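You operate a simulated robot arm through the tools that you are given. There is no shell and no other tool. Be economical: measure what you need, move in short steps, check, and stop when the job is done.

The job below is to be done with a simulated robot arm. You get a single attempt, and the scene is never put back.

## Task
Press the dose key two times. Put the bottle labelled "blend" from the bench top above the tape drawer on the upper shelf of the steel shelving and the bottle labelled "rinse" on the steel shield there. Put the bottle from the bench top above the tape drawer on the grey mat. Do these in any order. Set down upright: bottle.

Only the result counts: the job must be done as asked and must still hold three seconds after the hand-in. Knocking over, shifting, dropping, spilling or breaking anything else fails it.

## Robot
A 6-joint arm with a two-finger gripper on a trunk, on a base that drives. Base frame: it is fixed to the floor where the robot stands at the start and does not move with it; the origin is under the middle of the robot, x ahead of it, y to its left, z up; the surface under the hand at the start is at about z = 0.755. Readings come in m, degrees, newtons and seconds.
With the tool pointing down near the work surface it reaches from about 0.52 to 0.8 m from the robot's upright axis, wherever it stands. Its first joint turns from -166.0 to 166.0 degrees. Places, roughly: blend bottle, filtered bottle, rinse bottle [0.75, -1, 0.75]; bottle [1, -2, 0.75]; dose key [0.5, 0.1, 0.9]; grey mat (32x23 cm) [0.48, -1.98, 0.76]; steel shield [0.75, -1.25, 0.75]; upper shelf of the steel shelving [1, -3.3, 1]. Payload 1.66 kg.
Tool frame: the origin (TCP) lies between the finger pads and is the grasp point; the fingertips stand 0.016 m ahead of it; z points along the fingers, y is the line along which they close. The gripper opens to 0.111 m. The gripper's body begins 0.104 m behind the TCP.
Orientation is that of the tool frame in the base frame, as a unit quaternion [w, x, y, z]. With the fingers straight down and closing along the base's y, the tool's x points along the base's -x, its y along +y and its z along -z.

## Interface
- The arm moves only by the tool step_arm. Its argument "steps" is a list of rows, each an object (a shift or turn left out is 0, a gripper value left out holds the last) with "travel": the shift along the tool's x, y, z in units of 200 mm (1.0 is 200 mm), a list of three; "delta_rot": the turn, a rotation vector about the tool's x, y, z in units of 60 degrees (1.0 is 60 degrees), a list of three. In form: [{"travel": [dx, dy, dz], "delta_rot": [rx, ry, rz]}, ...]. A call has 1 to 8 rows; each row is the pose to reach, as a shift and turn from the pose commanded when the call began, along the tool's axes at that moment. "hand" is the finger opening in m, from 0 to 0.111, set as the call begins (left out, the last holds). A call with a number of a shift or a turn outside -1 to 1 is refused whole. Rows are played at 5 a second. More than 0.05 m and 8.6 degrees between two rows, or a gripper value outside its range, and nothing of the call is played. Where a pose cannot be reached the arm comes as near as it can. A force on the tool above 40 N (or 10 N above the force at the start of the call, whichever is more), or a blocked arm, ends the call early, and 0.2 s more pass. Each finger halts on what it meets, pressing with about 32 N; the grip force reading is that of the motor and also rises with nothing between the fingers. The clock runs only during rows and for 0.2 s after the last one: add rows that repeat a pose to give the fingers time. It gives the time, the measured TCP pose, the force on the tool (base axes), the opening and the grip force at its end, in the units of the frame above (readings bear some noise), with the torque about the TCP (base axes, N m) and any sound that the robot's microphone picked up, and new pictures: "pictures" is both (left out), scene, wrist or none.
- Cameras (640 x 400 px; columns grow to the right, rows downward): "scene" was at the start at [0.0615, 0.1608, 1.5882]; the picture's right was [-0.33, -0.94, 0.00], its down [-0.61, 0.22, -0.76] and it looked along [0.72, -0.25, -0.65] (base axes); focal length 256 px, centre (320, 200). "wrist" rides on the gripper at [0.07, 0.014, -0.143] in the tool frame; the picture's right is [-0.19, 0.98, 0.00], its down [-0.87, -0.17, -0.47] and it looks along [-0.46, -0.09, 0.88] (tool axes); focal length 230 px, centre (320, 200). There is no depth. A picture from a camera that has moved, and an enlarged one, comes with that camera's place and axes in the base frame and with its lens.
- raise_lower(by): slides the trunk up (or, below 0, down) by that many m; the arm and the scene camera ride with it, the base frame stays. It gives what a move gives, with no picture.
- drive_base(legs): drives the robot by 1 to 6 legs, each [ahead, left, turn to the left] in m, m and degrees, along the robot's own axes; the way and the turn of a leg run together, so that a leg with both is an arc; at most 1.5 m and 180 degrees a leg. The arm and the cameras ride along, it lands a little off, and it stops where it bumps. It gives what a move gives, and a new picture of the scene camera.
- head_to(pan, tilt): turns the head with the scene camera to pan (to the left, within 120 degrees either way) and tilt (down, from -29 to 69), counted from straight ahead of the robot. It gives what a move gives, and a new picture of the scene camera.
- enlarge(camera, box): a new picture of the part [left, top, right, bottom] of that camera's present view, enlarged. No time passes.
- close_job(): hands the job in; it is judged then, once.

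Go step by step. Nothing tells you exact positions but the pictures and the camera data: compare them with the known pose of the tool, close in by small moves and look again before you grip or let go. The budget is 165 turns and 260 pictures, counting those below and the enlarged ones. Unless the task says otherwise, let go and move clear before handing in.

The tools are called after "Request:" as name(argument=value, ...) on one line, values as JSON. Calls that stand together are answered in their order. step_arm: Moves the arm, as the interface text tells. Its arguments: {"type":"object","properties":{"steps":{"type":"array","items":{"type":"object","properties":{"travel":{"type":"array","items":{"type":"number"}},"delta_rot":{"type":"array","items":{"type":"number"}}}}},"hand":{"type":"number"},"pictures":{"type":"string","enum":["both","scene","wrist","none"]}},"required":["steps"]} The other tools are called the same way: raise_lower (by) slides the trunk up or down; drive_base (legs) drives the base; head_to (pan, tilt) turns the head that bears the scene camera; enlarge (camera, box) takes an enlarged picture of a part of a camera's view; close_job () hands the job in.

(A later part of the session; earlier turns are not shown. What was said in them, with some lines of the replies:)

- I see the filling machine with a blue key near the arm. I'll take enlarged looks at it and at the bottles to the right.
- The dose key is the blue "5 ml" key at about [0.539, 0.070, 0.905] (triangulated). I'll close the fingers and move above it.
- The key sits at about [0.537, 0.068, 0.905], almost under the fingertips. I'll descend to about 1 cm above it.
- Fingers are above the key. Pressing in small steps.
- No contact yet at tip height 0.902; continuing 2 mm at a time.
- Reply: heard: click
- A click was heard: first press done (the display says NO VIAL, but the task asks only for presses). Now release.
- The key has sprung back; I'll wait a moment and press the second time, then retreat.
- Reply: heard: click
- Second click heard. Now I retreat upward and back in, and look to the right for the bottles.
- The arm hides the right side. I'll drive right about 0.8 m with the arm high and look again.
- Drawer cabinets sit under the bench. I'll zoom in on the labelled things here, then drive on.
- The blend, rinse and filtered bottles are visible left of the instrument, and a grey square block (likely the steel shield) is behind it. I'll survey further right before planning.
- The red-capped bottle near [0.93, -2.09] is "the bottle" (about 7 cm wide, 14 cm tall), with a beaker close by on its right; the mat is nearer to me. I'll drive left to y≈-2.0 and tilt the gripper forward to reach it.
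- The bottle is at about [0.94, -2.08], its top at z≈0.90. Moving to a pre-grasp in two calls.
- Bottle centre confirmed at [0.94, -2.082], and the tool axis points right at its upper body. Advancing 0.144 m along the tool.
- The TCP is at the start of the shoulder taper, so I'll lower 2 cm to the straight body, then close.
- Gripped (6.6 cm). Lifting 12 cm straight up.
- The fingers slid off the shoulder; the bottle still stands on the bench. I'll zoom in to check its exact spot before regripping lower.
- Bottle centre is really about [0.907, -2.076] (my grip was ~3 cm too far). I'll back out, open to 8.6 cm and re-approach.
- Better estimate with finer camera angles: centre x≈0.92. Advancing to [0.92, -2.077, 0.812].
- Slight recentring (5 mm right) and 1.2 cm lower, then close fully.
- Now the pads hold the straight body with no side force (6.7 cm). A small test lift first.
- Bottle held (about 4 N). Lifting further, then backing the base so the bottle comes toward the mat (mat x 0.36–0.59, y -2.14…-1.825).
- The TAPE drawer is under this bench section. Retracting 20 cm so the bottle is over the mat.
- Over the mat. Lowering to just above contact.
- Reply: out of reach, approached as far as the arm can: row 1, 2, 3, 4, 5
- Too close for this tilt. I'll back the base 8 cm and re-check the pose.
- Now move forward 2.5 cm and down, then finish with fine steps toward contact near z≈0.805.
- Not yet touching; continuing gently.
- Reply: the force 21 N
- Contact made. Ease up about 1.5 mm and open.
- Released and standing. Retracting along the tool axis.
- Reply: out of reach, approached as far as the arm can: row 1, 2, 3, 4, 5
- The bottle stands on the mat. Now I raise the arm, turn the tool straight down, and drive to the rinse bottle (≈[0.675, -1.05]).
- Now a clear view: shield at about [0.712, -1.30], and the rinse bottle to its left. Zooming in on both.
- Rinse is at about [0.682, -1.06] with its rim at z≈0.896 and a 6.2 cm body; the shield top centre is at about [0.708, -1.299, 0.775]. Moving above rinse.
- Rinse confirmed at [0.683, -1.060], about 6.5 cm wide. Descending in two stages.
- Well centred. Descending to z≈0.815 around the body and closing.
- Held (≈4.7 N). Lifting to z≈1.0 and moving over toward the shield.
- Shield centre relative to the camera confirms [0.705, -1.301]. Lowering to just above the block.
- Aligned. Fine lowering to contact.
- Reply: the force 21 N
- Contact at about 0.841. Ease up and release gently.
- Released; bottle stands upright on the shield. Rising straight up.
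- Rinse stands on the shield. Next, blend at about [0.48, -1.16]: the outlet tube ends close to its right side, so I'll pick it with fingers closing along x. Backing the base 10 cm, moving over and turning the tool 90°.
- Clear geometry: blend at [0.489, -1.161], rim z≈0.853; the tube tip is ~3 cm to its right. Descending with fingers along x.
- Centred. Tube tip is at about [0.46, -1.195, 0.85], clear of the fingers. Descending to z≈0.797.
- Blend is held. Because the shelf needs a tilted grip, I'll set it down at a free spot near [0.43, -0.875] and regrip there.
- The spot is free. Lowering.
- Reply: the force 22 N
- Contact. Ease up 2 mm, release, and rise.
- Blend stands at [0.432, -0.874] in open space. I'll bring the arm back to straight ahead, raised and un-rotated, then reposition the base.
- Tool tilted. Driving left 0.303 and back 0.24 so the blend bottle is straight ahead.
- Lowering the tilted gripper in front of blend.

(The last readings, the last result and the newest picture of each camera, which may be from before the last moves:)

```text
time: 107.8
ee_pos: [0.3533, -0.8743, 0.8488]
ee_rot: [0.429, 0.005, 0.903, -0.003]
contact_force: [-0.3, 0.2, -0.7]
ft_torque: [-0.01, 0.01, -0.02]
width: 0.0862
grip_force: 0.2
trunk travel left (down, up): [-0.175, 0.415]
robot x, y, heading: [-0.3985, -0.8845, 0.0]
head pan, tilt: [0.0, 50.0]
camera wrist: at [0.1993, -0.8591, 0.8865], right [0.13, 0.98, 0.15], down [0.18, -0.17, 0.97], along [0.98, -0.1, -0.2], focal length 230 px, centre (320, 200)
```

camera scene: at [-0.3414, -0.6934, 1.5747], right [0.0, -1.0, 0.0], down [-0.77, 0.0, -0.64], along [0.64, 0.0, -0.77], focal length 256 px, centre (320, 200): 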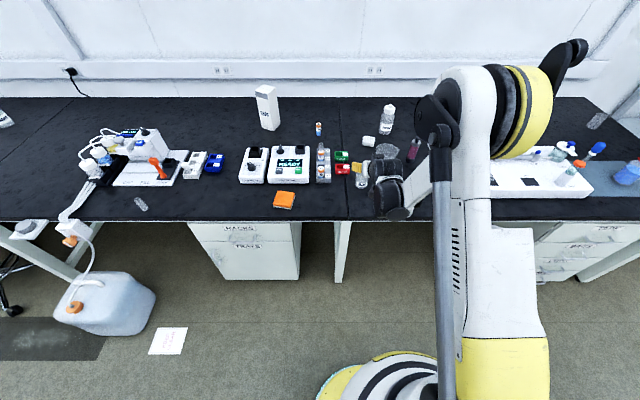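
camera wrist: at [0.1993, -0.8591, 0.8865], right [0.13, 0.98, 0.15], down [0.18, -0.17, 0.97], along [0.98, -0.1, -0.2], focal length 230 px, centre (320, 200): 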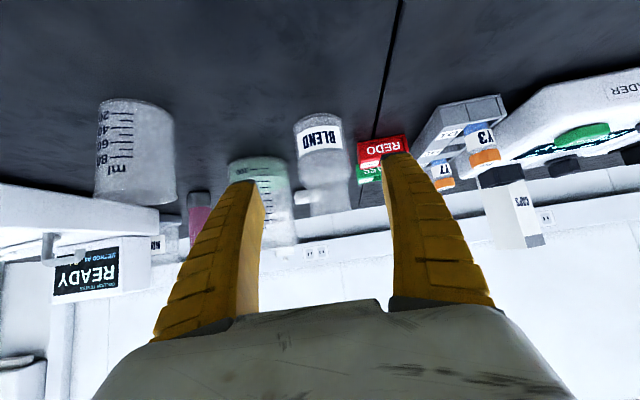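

Aligned with the straight body part. Advancing.

Request:
step_arm(steps=[{"travel": [0, 0, 0.15]}, {"travel": [0, 0, 0.3]}, {"travel": [0, 0, 0.42]}, {"travel": [0, 0, 0.505]}, {"travel": [0, 0, 0.505]}], pictures="wrist")

```text
time: 109.0
ee_pos: [0.4308, -0.8741, 0.784]
ee_rot: [0.43, 0.005, 0.903, -0.003]
contact_force: [-0.2, 1.0, 1.3]
ft_torque: [0.0, 0.02, 0.01]
width: 0.0862
grip_force: 0.1
trunk travel left (down, up): [-0.175, 0.415]
robot x, y, heading: [-0.397, -0.8818, 0.1]
head pan, tilt: [0.0, 50.0]
camera wrist: at [0.2759, -0.8602, 0.8224], right [0.13, 0.98, 0.15], down [0.18, -0.17, 0.97], along [0.98, -0.1, -0.2], focal length 230 px, centre (320, 200)
```

wrist: 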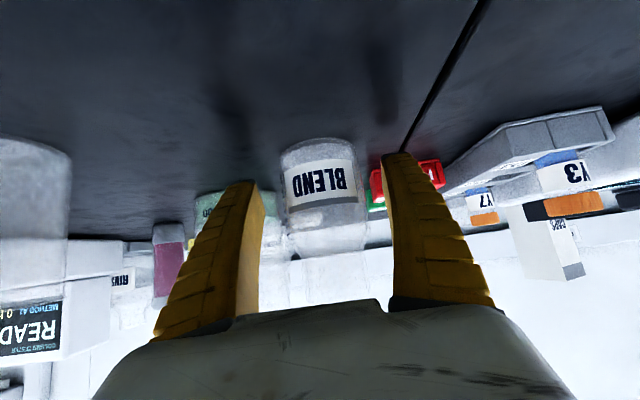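

Fingers straddle the labelled body. Closing and lifting.

Request:
step_arm(hand=0.01, steps=[{"travel": [0, 0, 0]}, {"travel": [0, 0, 0]}, {"travel": [0, 0, 0]}, {"travel": [0, 0, 0]}], pictures="none")

Request:
step_arm(steps=[{"travel": [-0.039, 0, -0.032]}, {"travel": [-0.078, 0, -0.063]}, {"travel": [-0.155, 0, -0.126]}, {"travel": [-0.31, 0, -0.252]}], pictures="wrist")

```text
time: 110.0
ee_pos: [0.429, -0.8748, 0.7852]
ee_rot: [0.43, 0.005, 0.903, -0.002]
contact_force: [-0.5, 0.8, 1.8]
ft_torque: [0.1, 0.02, 0.03]
width: 0.0527
grip_force: 32.0
trunk travel left (down, up): [-0.175, 0.415]
robot x, y, heading: [-0.3994, -0.8793, 0.2]
head pan, tilt: [0.0, 50.0]
```

```text
time: 111.0
ee_pos: [0.4292, -0.8753, 0.8664]
ee_rot: [0.43, 0.004, 0.903, -0.002]
contact_force: [-0.3, 0.4, 0.1]
ft_torque: [-0.02, 0.0, 0.0]
width: 0.0527
grip_force: 32.0
trunk travel left (down, up): [-0.175, 0.415]
robot x, y, heading: [-0.3998, -0.8824, 0.2]
head pan, tilt: [0.0, 50.0]
camera wrist: at [0.2754, -0.8608, 0.9036], right [0.13, 0.98, 0.15], down [0.18, -0.17, 0.97], along [0.98, -0.1, -0.2], focal length 230 px, centre (320, 200)
```

wrist: 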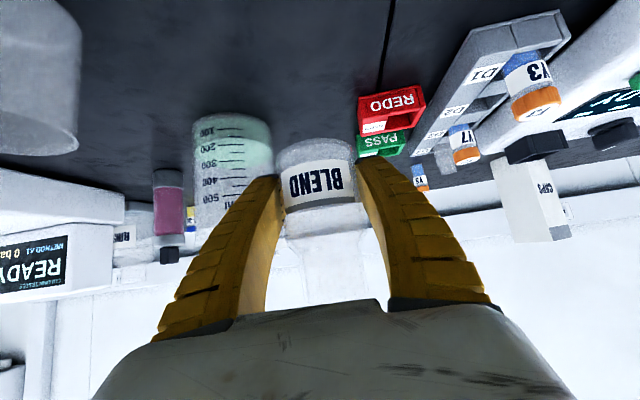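

Blend is held by its label area. Raising and driving right toward the shelving.

Request:
step_arm(steps=[{"travel": [-0.16, 0, -0.13]}, {"travel": [-0.32, 0, -0.26]}, {"travel": [-0.48, 0, -0.39]}, {"travel": [-0.64, 0, -0.52]}, {"travel": [-0.8, 0, -0.65]}, {"travel": [-0.97, 0, -0.788]}, {"travel": [-0.97, 0, -0.788]}], pictures="none")

Request:
drive_base(legs=[[0, -1.4, 0]])

Request:
head_to(pan=-40, tilt=20)

```text
time: 112.6
ee_pos: [0.4293, -0.8769, 1.1157]
ee_rot: [0.429, 0.005, 0.903, -0.002]
contact_force: [-0.4, -1.1, -0.2]
ft_torque: [0.04, 0.01, -0.01]
width: 0.0528
grip_force: 31.8
trunk travel left (down, up): [-0.175, 0.415]
robot x, y, heading: [-0.3998, -0.8852, -0.3]
head pan, tilt: [0.0, 50.0]
```

```text
time: 119.6
ee_pos: [0.4141, -2.2902, 1.1152]
ee_rot: [0.429, 0.014, 0.903, -0.006]
contact_force: [0.6, 0.4, -0.4]
ft_torque: [-0.02, -0.04, 0.02]
width: 0.0525
grip_force: 31.8
trunk travel left (down, up): [-0.175, 0.415]
robot x, y, heading: [-0.4191, -2.278, -1.1]
head pan, tilt: [0.0, 50.0]
camera scene: at [-0.3522, -2.0912, 1.5746], right [-0.02, -1.0, 0.0], down [-0.77, 0.02, -0.64], along [0.64, -0.01, -0.77], focal length 256 px, centre (320, 200)
```

scene: 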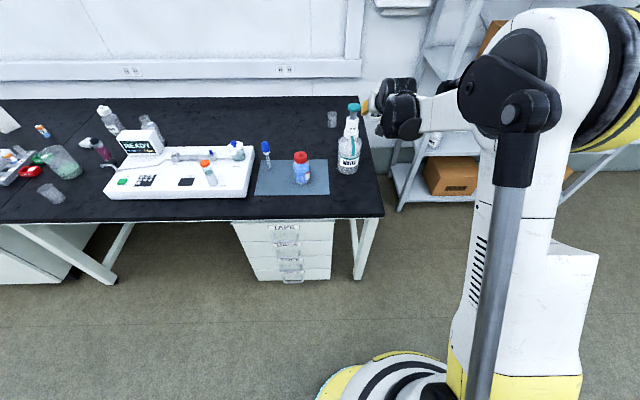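

```text
time: 120.7
ee_pos: [0.4149, -2.2907, 1.1161]
ee_rot: [0.43, 0.014, 0.903, -0.006]
contact_force: [0.1, 0.1, -0.9]
ft_torque: [0.0, 0.02, 0.01]
width: 0.0526
grip_force: 31.2
trunk travel left (down, up): [-0.175, 0.415]
robot x, y, heading: [-0.4129, -2.2827, -1.1]
head pan, tilt: [-40.0, 20.0]
camera scene: at [-0.3591, -2.1507, 1.6201], right [-0.66, -0.75, 0.0], down [-0.26, 0.23, -0.94], along [0.71, -0.62, -0.34], focal length 256 px, centre (320, 200)
```

scene: 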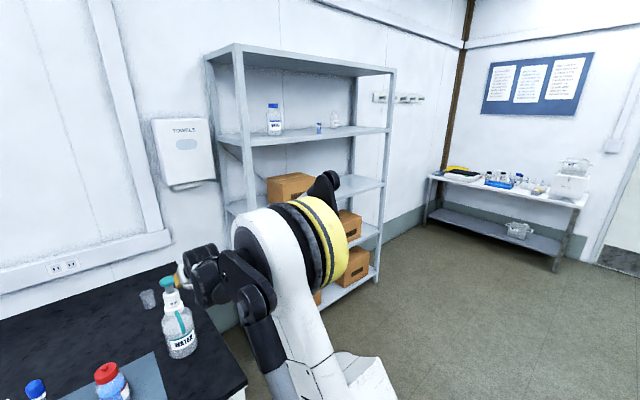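

Shelving fully in view; the level with the cardboard box is at z≈1.03, matching the "upper shelf" at z≈1. I'll drive in front of it and look straight on.

Request:
drive_base(legs=[[0, -0.95, 1.1]])

Request:
head_to(pan=0, tilt=25)

```text
time: 125.6
ee_pos: [0.4099, -3.2129, 1.1144]
ee_rot: [0.43, -0.001, 0.903, 0.001]
contact_force: [0.0, -0.1, -0.6]
ft_torque: [0.0, -0.02, 0.01]
width: 0.0526
grip_force: 32.2
trunk travel left (down, up): [-0.175, 0.415]
robot x, y, heading: [-0.4196, -3.2276, 0.6]
head pan, tilt: [-40.0, 20.0]
camera scene: at [-0.3677, -3.0992, 1.6202], right [-0.63, -0.77, 0.0], down [-0.26, 0.22, -0.94], along [0.73, -0.6, -0.34], focal length 256 px, centre (320, 200)
```

scene: 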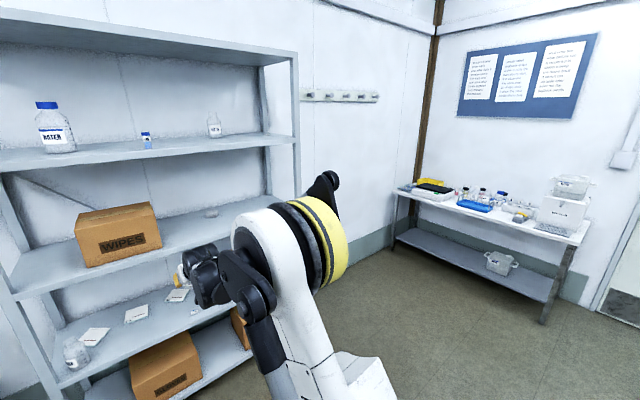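

```text
time: 126.7
ee_pos: [0.4095, -3.2138, 1.115]
ee_rot: [0.43, -0.001, 0.903, 0.001]
contact_force: [-0.2, -0.8, -0.9]
ft_torque: [0.0, 0.0, 0.01]
width: 0.0524
grip_force: 32.3
trunk travel left (down, up): [-0.175, 0.415]
robot x, y, heading: [-0.4198, -3.2293, 0.4]
head pan, tilt: [0.0, 25.0]
camera scene: at [-0.3475, -3.0389, 1.6121], right [0.01, -1.0, 0.0], down [-0.42, 0.0, -0.91], along [0.91, 0.01, -0.42], focal length 256 px, centre (320, 200)
```

scene: 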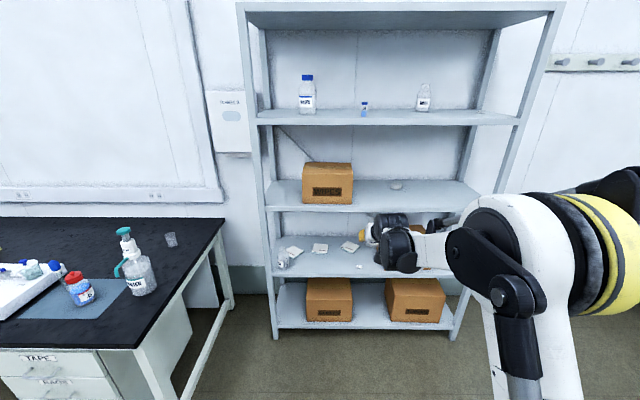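

Shelf levels: 0.61, 1.035 and 1.44; the target is the 1.035 level, free space right of the WIPES box around [0.95, -3.39]. Moving in front of it.

Request:
drive_base(legs=[[0, -0.175, -0.4], [0.38, 0, 0]])

Request:
step_arm(steps=[{"travel": [0, 0, 0]}], pictures="wrist")

```text
time: 130.2
ee_pos: [0.791, -3.3876, 1.1143]
ee_rot: [0.431, 0.003, 0.903, -0.001]
contact_force: [0.8, -0.2, 0.1]
ft_torque: [0.04, 0.02, 0.0]
width: 0.0525
grip_force: 32.0
trunk travel left (down, up): [-0.175, 0.415]
robot x, y, heading: [-0.0378, -3.3987, 0.5]
head pan, tilt: [0.0, 25.0]
camera scene: at [0.0346, -3.2089, 1.6121], right [0.01, -1.0, 0.0], down [-0.42, 0.0, -0.91], along [0.91, 0.0, -0.42], focal length 256 px, centre (320, 200)
```

scene: 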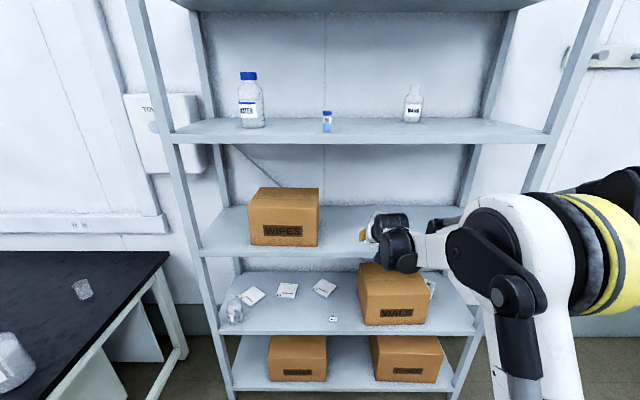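

```text
time: 130.6
ee_pos: [0.7907, -3.3879, 1.1147]
ee_rot: [0.43, 0.002, 0.903, -0.001]
contact_force: [0.4, 0.2, -1.7]
ft_torque: [-0.02, 0.01, 0.01]
width: 0.0527
grip_force: 31.9
trunk travel left (down, up): [-0.175, 0.415]
robot x, y, heading: [-0.0369, -3.4008, 0.1]
head pan, tilt: [0.0, 25.0]
camera wrist: at [0.6363, -3.3743, 1.1524], right [0.12, 0.98, 0.15], down [0.18, -0.17, 0.97], along [0.98, -0.09, -0.2], focal length 230 px, centre (320, 200)
```

wrist: 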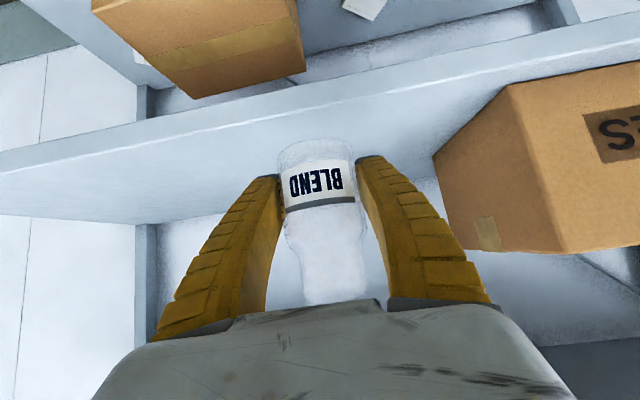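

Request:
enlarge(camera="wrist", box=[220, 30, 480, 200])

Request:
enlarge(camera="scene", box=[180, 170, 460, 350])

```text
2.35 times, centred on (350, 115) of wrist
camera zoom: at [0.6363, -3.3743, 1.1524], right [0.12, 0.98, 0.15], down [0.18, -0.17, 0.97], along [0.98, -0.09, -0.2], focal length 541 px, centre (249, 400)
```

zoom: 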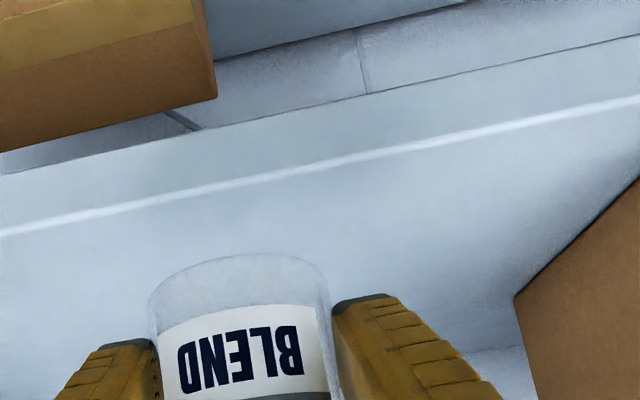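

```text
2.22 times, centred on (320, 260) of scene
camera zoom: at [0.0341, -3.2089, 1.6121], right [0.01, -1.0, 0.0], down [-0.42, 0.0, -0.91], along [0.91, 0.0, -0.42], focal length 570 px, centre (320, 67)
```

zoom: 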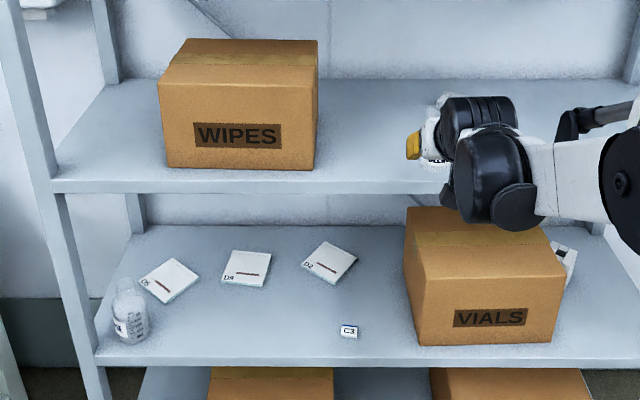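

Shelf top front edge is at [0.85, z≈1.012]. Driving 15 cm forward carries blend over the shelf (bottom ~7 cm above it).

Request:
drive_base(legs=[[0.15, 0, 0]])

Request:
step_arm(steps=[{"travel": [0.08, 0, 0.065]}, {"travel": [0.14, 0, 0.1135]}, {"travel": [0.14, 0, 0.1135]}])

```text
time: 131.9
ee_pos: [0.9419, -3.3915, 1.1155]
ee_rot: [0.43, 0.004, 0.903, -0.001]
contact_force: [-0.1, -0.3, -0.8]
ft_torque: [0.01, -0.01, -0.04]
width: 0.0527
grip_force: 31.8
trunk travel left (down, up): [-0.175, 0.415]
robot x, y, heading: [0.1104, -3.3992, 0.1]
head pan, tilt: [0.0, 25.0]
camera scene: at [0.1863, -3.2086, 1.612], right [0.0, -1.0, 0.0], down [-0.42, 0.0, -0.91], along [0.91, 0.0, -0.42], focal length 256 px, centre (320, 200)
```

scene: 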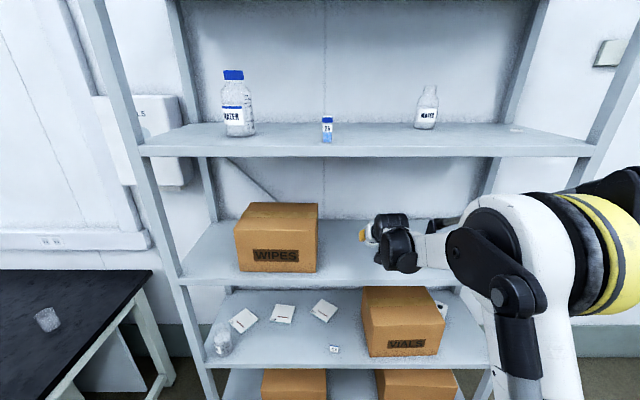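

```text
time: 132.8
ee_pos: [0.9407, -3.3896, 1.0796]
ee_rot: [0.43, 0.005, 0.903, -0.002]
contact_force: [0.6, 0.1, -2.0]
ft_torque: [-0.02, 0.02, 0.03]
width: 0.0527
grip_force: 31.6
trunk travel left (down, up): [-0.175, 0.415]
robot x, y, heading: [0.1133, -3.398, -0.1]
head pan, tilt: [0.0, 25.0]
camera scene: at [0.1851, -3.2086, 1.6121], right [0.0, -1.0, 0.0], down [-0.42, 0.0, -0.91], along [0.91, 0.0, -0.42], focal length 256 px, centre (320, 200)
camera wrist: at [0.7865, -3.3752, 1.1167], right [0.13, 0.98, 0.15], down [0.18, -0.17, 0.97], along [0.98, -0.1, -0.2], focal length 230 px, centre (320, 200)
```

scene: 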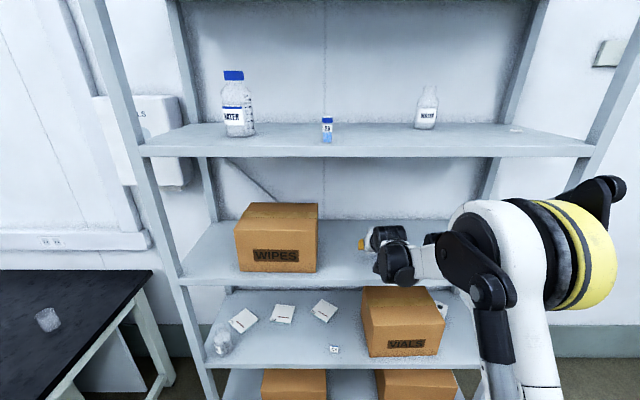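
wrist: 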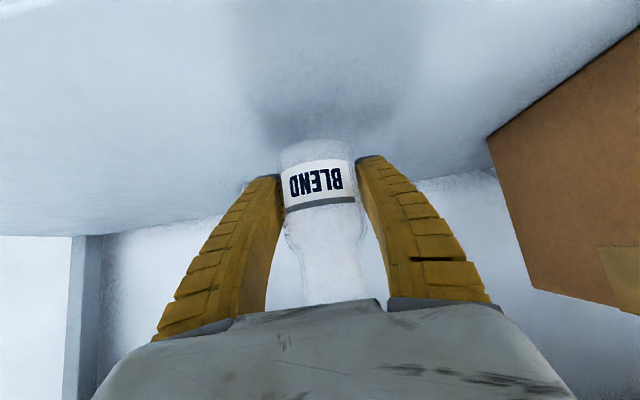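

Over the shelf; bottle shadow is close beneath. Lowering 2.5 cm in small steps with force watch.

Request:
step_arm(steps=[{"travel": [0.03, 0, 0.025]}, {"travel": [0.058, 0, 0.047]}, {"travel": [0.078, 0, 0.063]}, {"travel": [0.097, 0, 0.079]}, {"travel": [0.097, 0, 0.079]}], pictures="wrist")

```text
time: 133.9
ee_pos: [0.9414, -3.3893, 1.0539]
ee_rot: [0.43, 0.004, 0.903, -0.002]
contact_force: [0.1, 0.9, -1.1]
ft_torque: [0.0, -0.01, -0.02]
width: 0.0528
grip_force: 31.7
trunk travel left (down, up): [-0.175, 0.415]
robot x, y, heading: [0.1135, -3.3974, -0.0]
head pan, tilt: [0.0, 25.0]
camera wrist: at [0.7863, -3.3755, 1.0908], right [0.13, 0.98, 0.15], down [0.18, -0.17, 0.97], along [0.98, -0.1, -0.2], focal length 230 px, centre (320, 200)
```

wrist: 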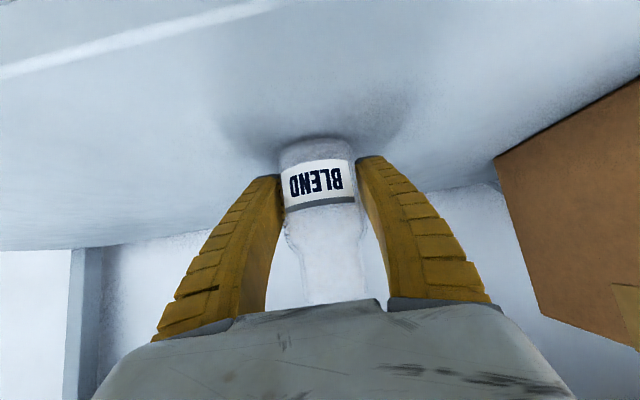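

Request:
step_arm(steps=[{"travel": [0.008, 0, 0.0065]}, {"travel": [0.016, 0, 0.013]}, {"travel": [0.023, 0, 0.019]}, {"travel": [0.027, 0, 0.022]}, {"travel": [0.027, 0, 0.022]}], pictures="none")

Request:
step_arm(steps=[{"travel": [0.004, 0, 0.003]}, {"travel": [0.008, 0, 0.006]}, {"travel": [0.008, 0, 0.006]}], pictures="wrist")

```text
time: 135.2
ee_pos: [0.9399, -3.3895, 1.0481]
ee_rot: [0.431, 0.004, 0.902, -0.002]
contact_force: [4.1, -1.0, 18.0]
ft_torque: [-0.04, -0.06, -0.01]
width: 0.0534
grip_force: 31.7
trunk travel left (down, up): [-0.175, 0.415]
robot x, y, heading: [0.1104, -3.401, 0.1]
head pan, tilt: [0.0, 25.0]
```

```text
time: 135.9
ee_pos: [0.939, -3.3905, 1.0466]
ee_rot: [0.431, 0.004, 0.902, -0.001]
contact_force: [1.6, -0.4, 18.3]
ft_torque: [0.02, 0.02, 0.03]
width: 0.0532
grip_force: 32.2
trunk travel left (down, up): [-0.175, 0.415]
robot x, y, heading: [0.1115, -3.3978, 0.3]
head pan, tilt: [0.0, 25.0]
camera wrist: at [0.7849, -3.376, 1.0835], right [0.13, 0.98, 0.15], down [0.18, -0.17, 0.97], along [0.98, -0.1, -0.19], focal length 230 px, centre (320, 200)
```

wrist: 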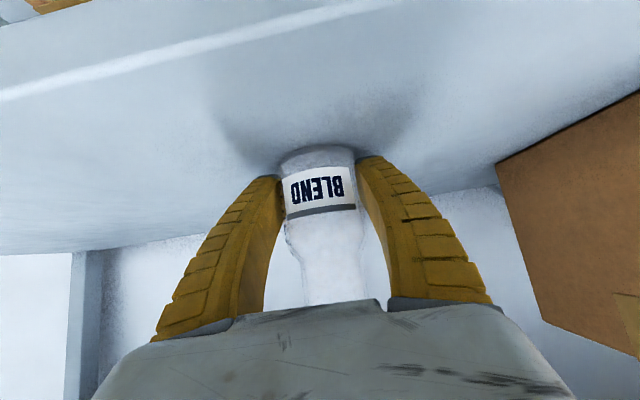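

Firm contact; the bottle sits on the shelf. Ease up slightly and release.

Request:
step_arm(steps=[{"travel": [-0.008, 0, -0.006]}, {"travel": [-0.011, 0, -0.009]}, {"travel": [-0.011, 0, -0.009]}], pictures="none")

Request:
step_arm(hand=0.085, steps=[{"travel": [0, 0, 0]}, {"travel": [0, 0, 0]}, {"travel": [0, 0, 0]}], pictures="wrist")

```text
time: 136.8
ee_pos: [0.9414, -3.3894, 1.0477]
ee_rot: [0.43, 0.004, 0.903, -0.002]
contact_force: [0.8, -1.4, -1.8]
ft_torque: [-0.01, 0.02, 0.0]
width: 0.0533
grip_force: 31.9
trunk travel left (down, up): [-0.175, 0.415]
robot x, y, heading: [0.1118, -3.4004, 0.3]
head pan, tilt: [0.0, 25.0]
```

```text
time: 137.6
ee_pos: [0.9411, -3.3896, 1.0487]
ee_rot: [0.43, 0.004, 0.903, -0.001]
contact_force: [-0.2, -0.7, -0.4]
ft_torque: [0.02, -0.01, -0.02]
width: 0.0861
grip_force: 1.1
trunk travel left (down, up): [-0.175, 0.415]
robot x, y, heading: [0.112, -3.399, 0.3]
head pan, tilt: [0.0, 25.0]
camera wrist: at [0.7867, -3.3757, 1.0853], right [0.13, 0.98, 0.15], down [0.18, -0.17, 0.97], along [0.98, -0.1, -0.2], focal length 230 px, centre (320, 200)
```

wrist: 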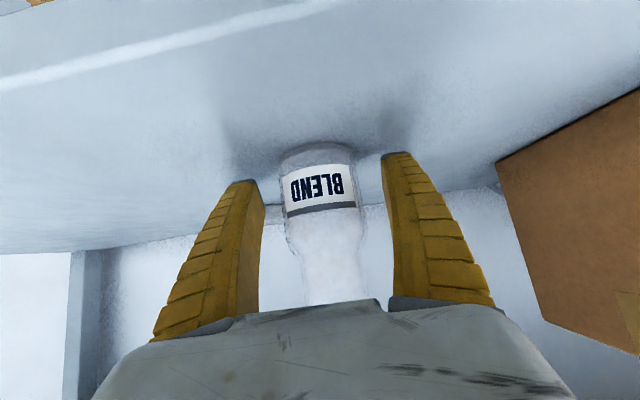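

Released, upright. Backing out along the tool axis, then driving back.

Request:
step_arm(steps=[{"travel": [0, 0, -0.15]}, {"travel": [0, 0, -0.35]}, {"travel": [0, 0, -0.5]}, {"travel": [0, 0, -0.5]}], pictures="none")

Request:
drive_base(legs=[[-0.5, 0, 0]])

Request:
step_arm(steps=[{"travel": [0, 0, 0]}], pictures="wrist")

```text
time: 138.6
ee_pos: [0.8626, -3.3885, 1.1092]
ee_rot: [0.43, 0.005, 0.903, -0.003]
contact_force: [1.1, 0.2, -0.6]
ft_torque: [-0.02, -0.01, -0.03]
width: 0.0861
grip_force: 0.9
trunk travel left (down, up): [-0.175, 0.415]
robot x, y, heading: [0.1107, -3.3957, 0.1]
head pan, tilt: [0.0, 25.0]
```

```text
time: 141.5
ee_pos: [0.3709, -3.3888, 1.11]
ee_rot: [0.43, 0.001, 0.903, 0.0]
contact_force: [0.6, 0.1, 0.2]
ft_torque: [-0.03, 0.03, 0.02]
width: 0.0863
grip_force: 0.9
trunk travel left (down, up): [-0.175, 0.415]
robot x, y, heading: [-0.3795, -3.3988, 0.4]
head pan, tilt: [0.0, 25.0]
camera scene: at [-0.3081, -3.2103, 1.6122], right [0.01, -1.0, 0.0], down [-0.42, 0.0, -0.91], along [0.91, 0.01, -0.42], focal length 256 px, centre (320, 200)
```

scene: 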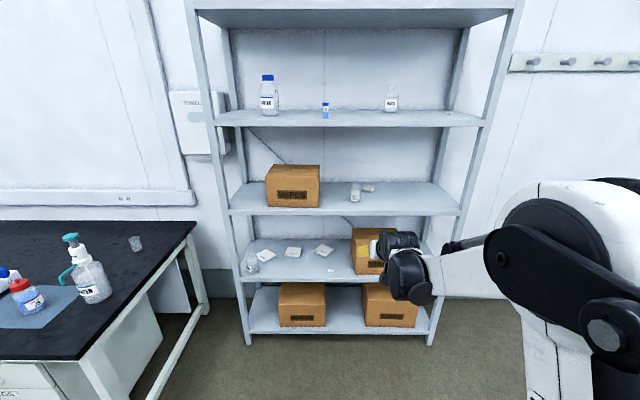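

```text
time: 141.9
ee_pos: [0.3699, -3.3878, 1.11]
ee_rot: [0.429, 0.002, 0.903, -0.001]
contact_force: [0.3, 0.4, 0.3]
ft_torque: [0.0, -0.01, 0.01]
width: 0.086
grip_force: 0.2
trunk travel left (down, up): [-0.175, 0.415]
robot x, y, heading: [-0.3765, -3.4005, 0.1]
head pan, tilt: [0.0, 25.0]
camera wrist: at [0.2169, -3.3747, 1.1474], right [0.12, 0.98, 0.15], down [0.18, -0.17, 0.97], along [0.98, -0.09, -0.2], focal length 230 px, centre (320, 200)
```

wrist: 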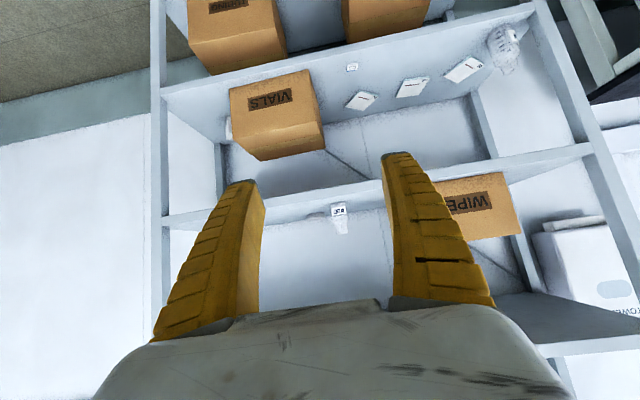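

Request:
enlarge(camera="scene", box=[190, 60, 490, 300])

Request:
head_to(pan=55, tilt=30)

Request:
enlarge(camera="scene", box=[220, 100, 520, 300])

```text
1.67 times, centred on (340, 180) of scene
camera zoom: at [-0.3077, -3.2103, 1.6121], right [0.01, -1.0, 0.0], down [-0.42, 0.0, -0.91], along [0.91, 0.01, -0.42], focal length 427 px, centre (287, 233)
```

zoom: 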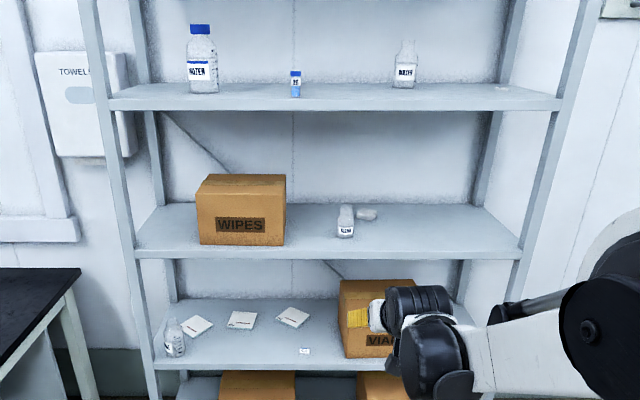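

```text
time: 143.1
ee_pos: [0.3721, -3.388, 1.1113]
ee_rot: [0.43, 0.002, 0.903, 0.0]
contact_force: [-1.0, -1.0, -0.1]
ft_torque: [0.0, -0.01, 0.02]
width: 0.0862
grip_force: 0.9
trunk travel left (down, up): [-0.175, 0.415]
robot x, y, heading: [-0.3809, -3.3983, 0.1]
head pan, tilt: [55.0, 30.0]
camera scene: at [-0.3482, -3.1365, 1.6042], right [0.82, -0.57, 0.0], down [-0.28, -0.41, -0.87], along [0.49, 0.71, -0.5], focal length 256 px, centre (320, 200)
```

scene: 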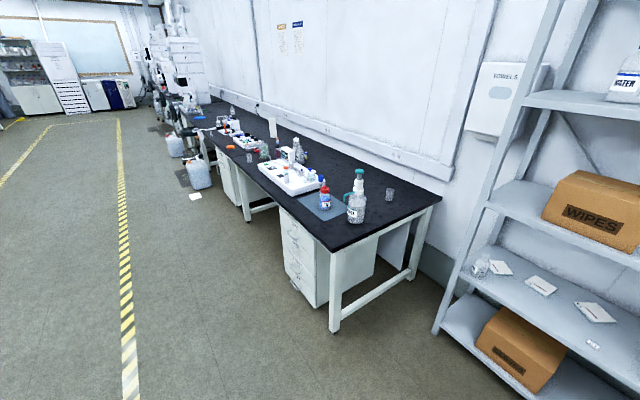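

```text
2.00 times, centred on (370, 200) of scene
camera zoom: at [-0.3482, -3.1365, 1.6042], right [0.82, -0.57, 0.0], down [-0.28, -0.41, -0.87], along [0.49, 0.71, -0.5], focal length 513 px, centre (220, 200)
```

zoom: 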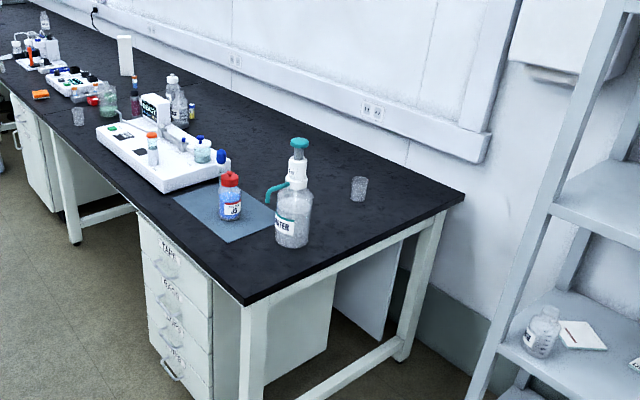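

Everything stands as asked: the dose key gave two clicks, rinse is on the shield, the red-capped bottle is on the mat, blend is on the shelf, and the gripper is clear. Handing in.

Request:
close_job()

```text
The job is handed in.
```

I finished all the steps and handed the job in; I haven't seen the judging result.

- **Dose key:** I pressed it twice and heard a click each time. The filler's display switched from READY to "NO VIAL", because no vial was loaded.
- **Blend bottle:** it is upright on the shelving level at about 1.0 m, to the right of the WIPES box. There is a higher level at about 1.44 m. I chose the lower one because it matches the height you gave for the upper shelf.
- **Rinse bottle:** it is upright on the small grey block at about [0.705, -1.30]. The block has no label, so I took it to be the steel shield from its position.
- **Bottle from the bench top:** the red-capped bottle is upright on the grey mat. It slipped out of my first grip but stayed standing.

I set the blend bottle down once on open bench to change grip before carrying it to the shelf. I saw nothing else knocked over or moved, and the gripper is clear.
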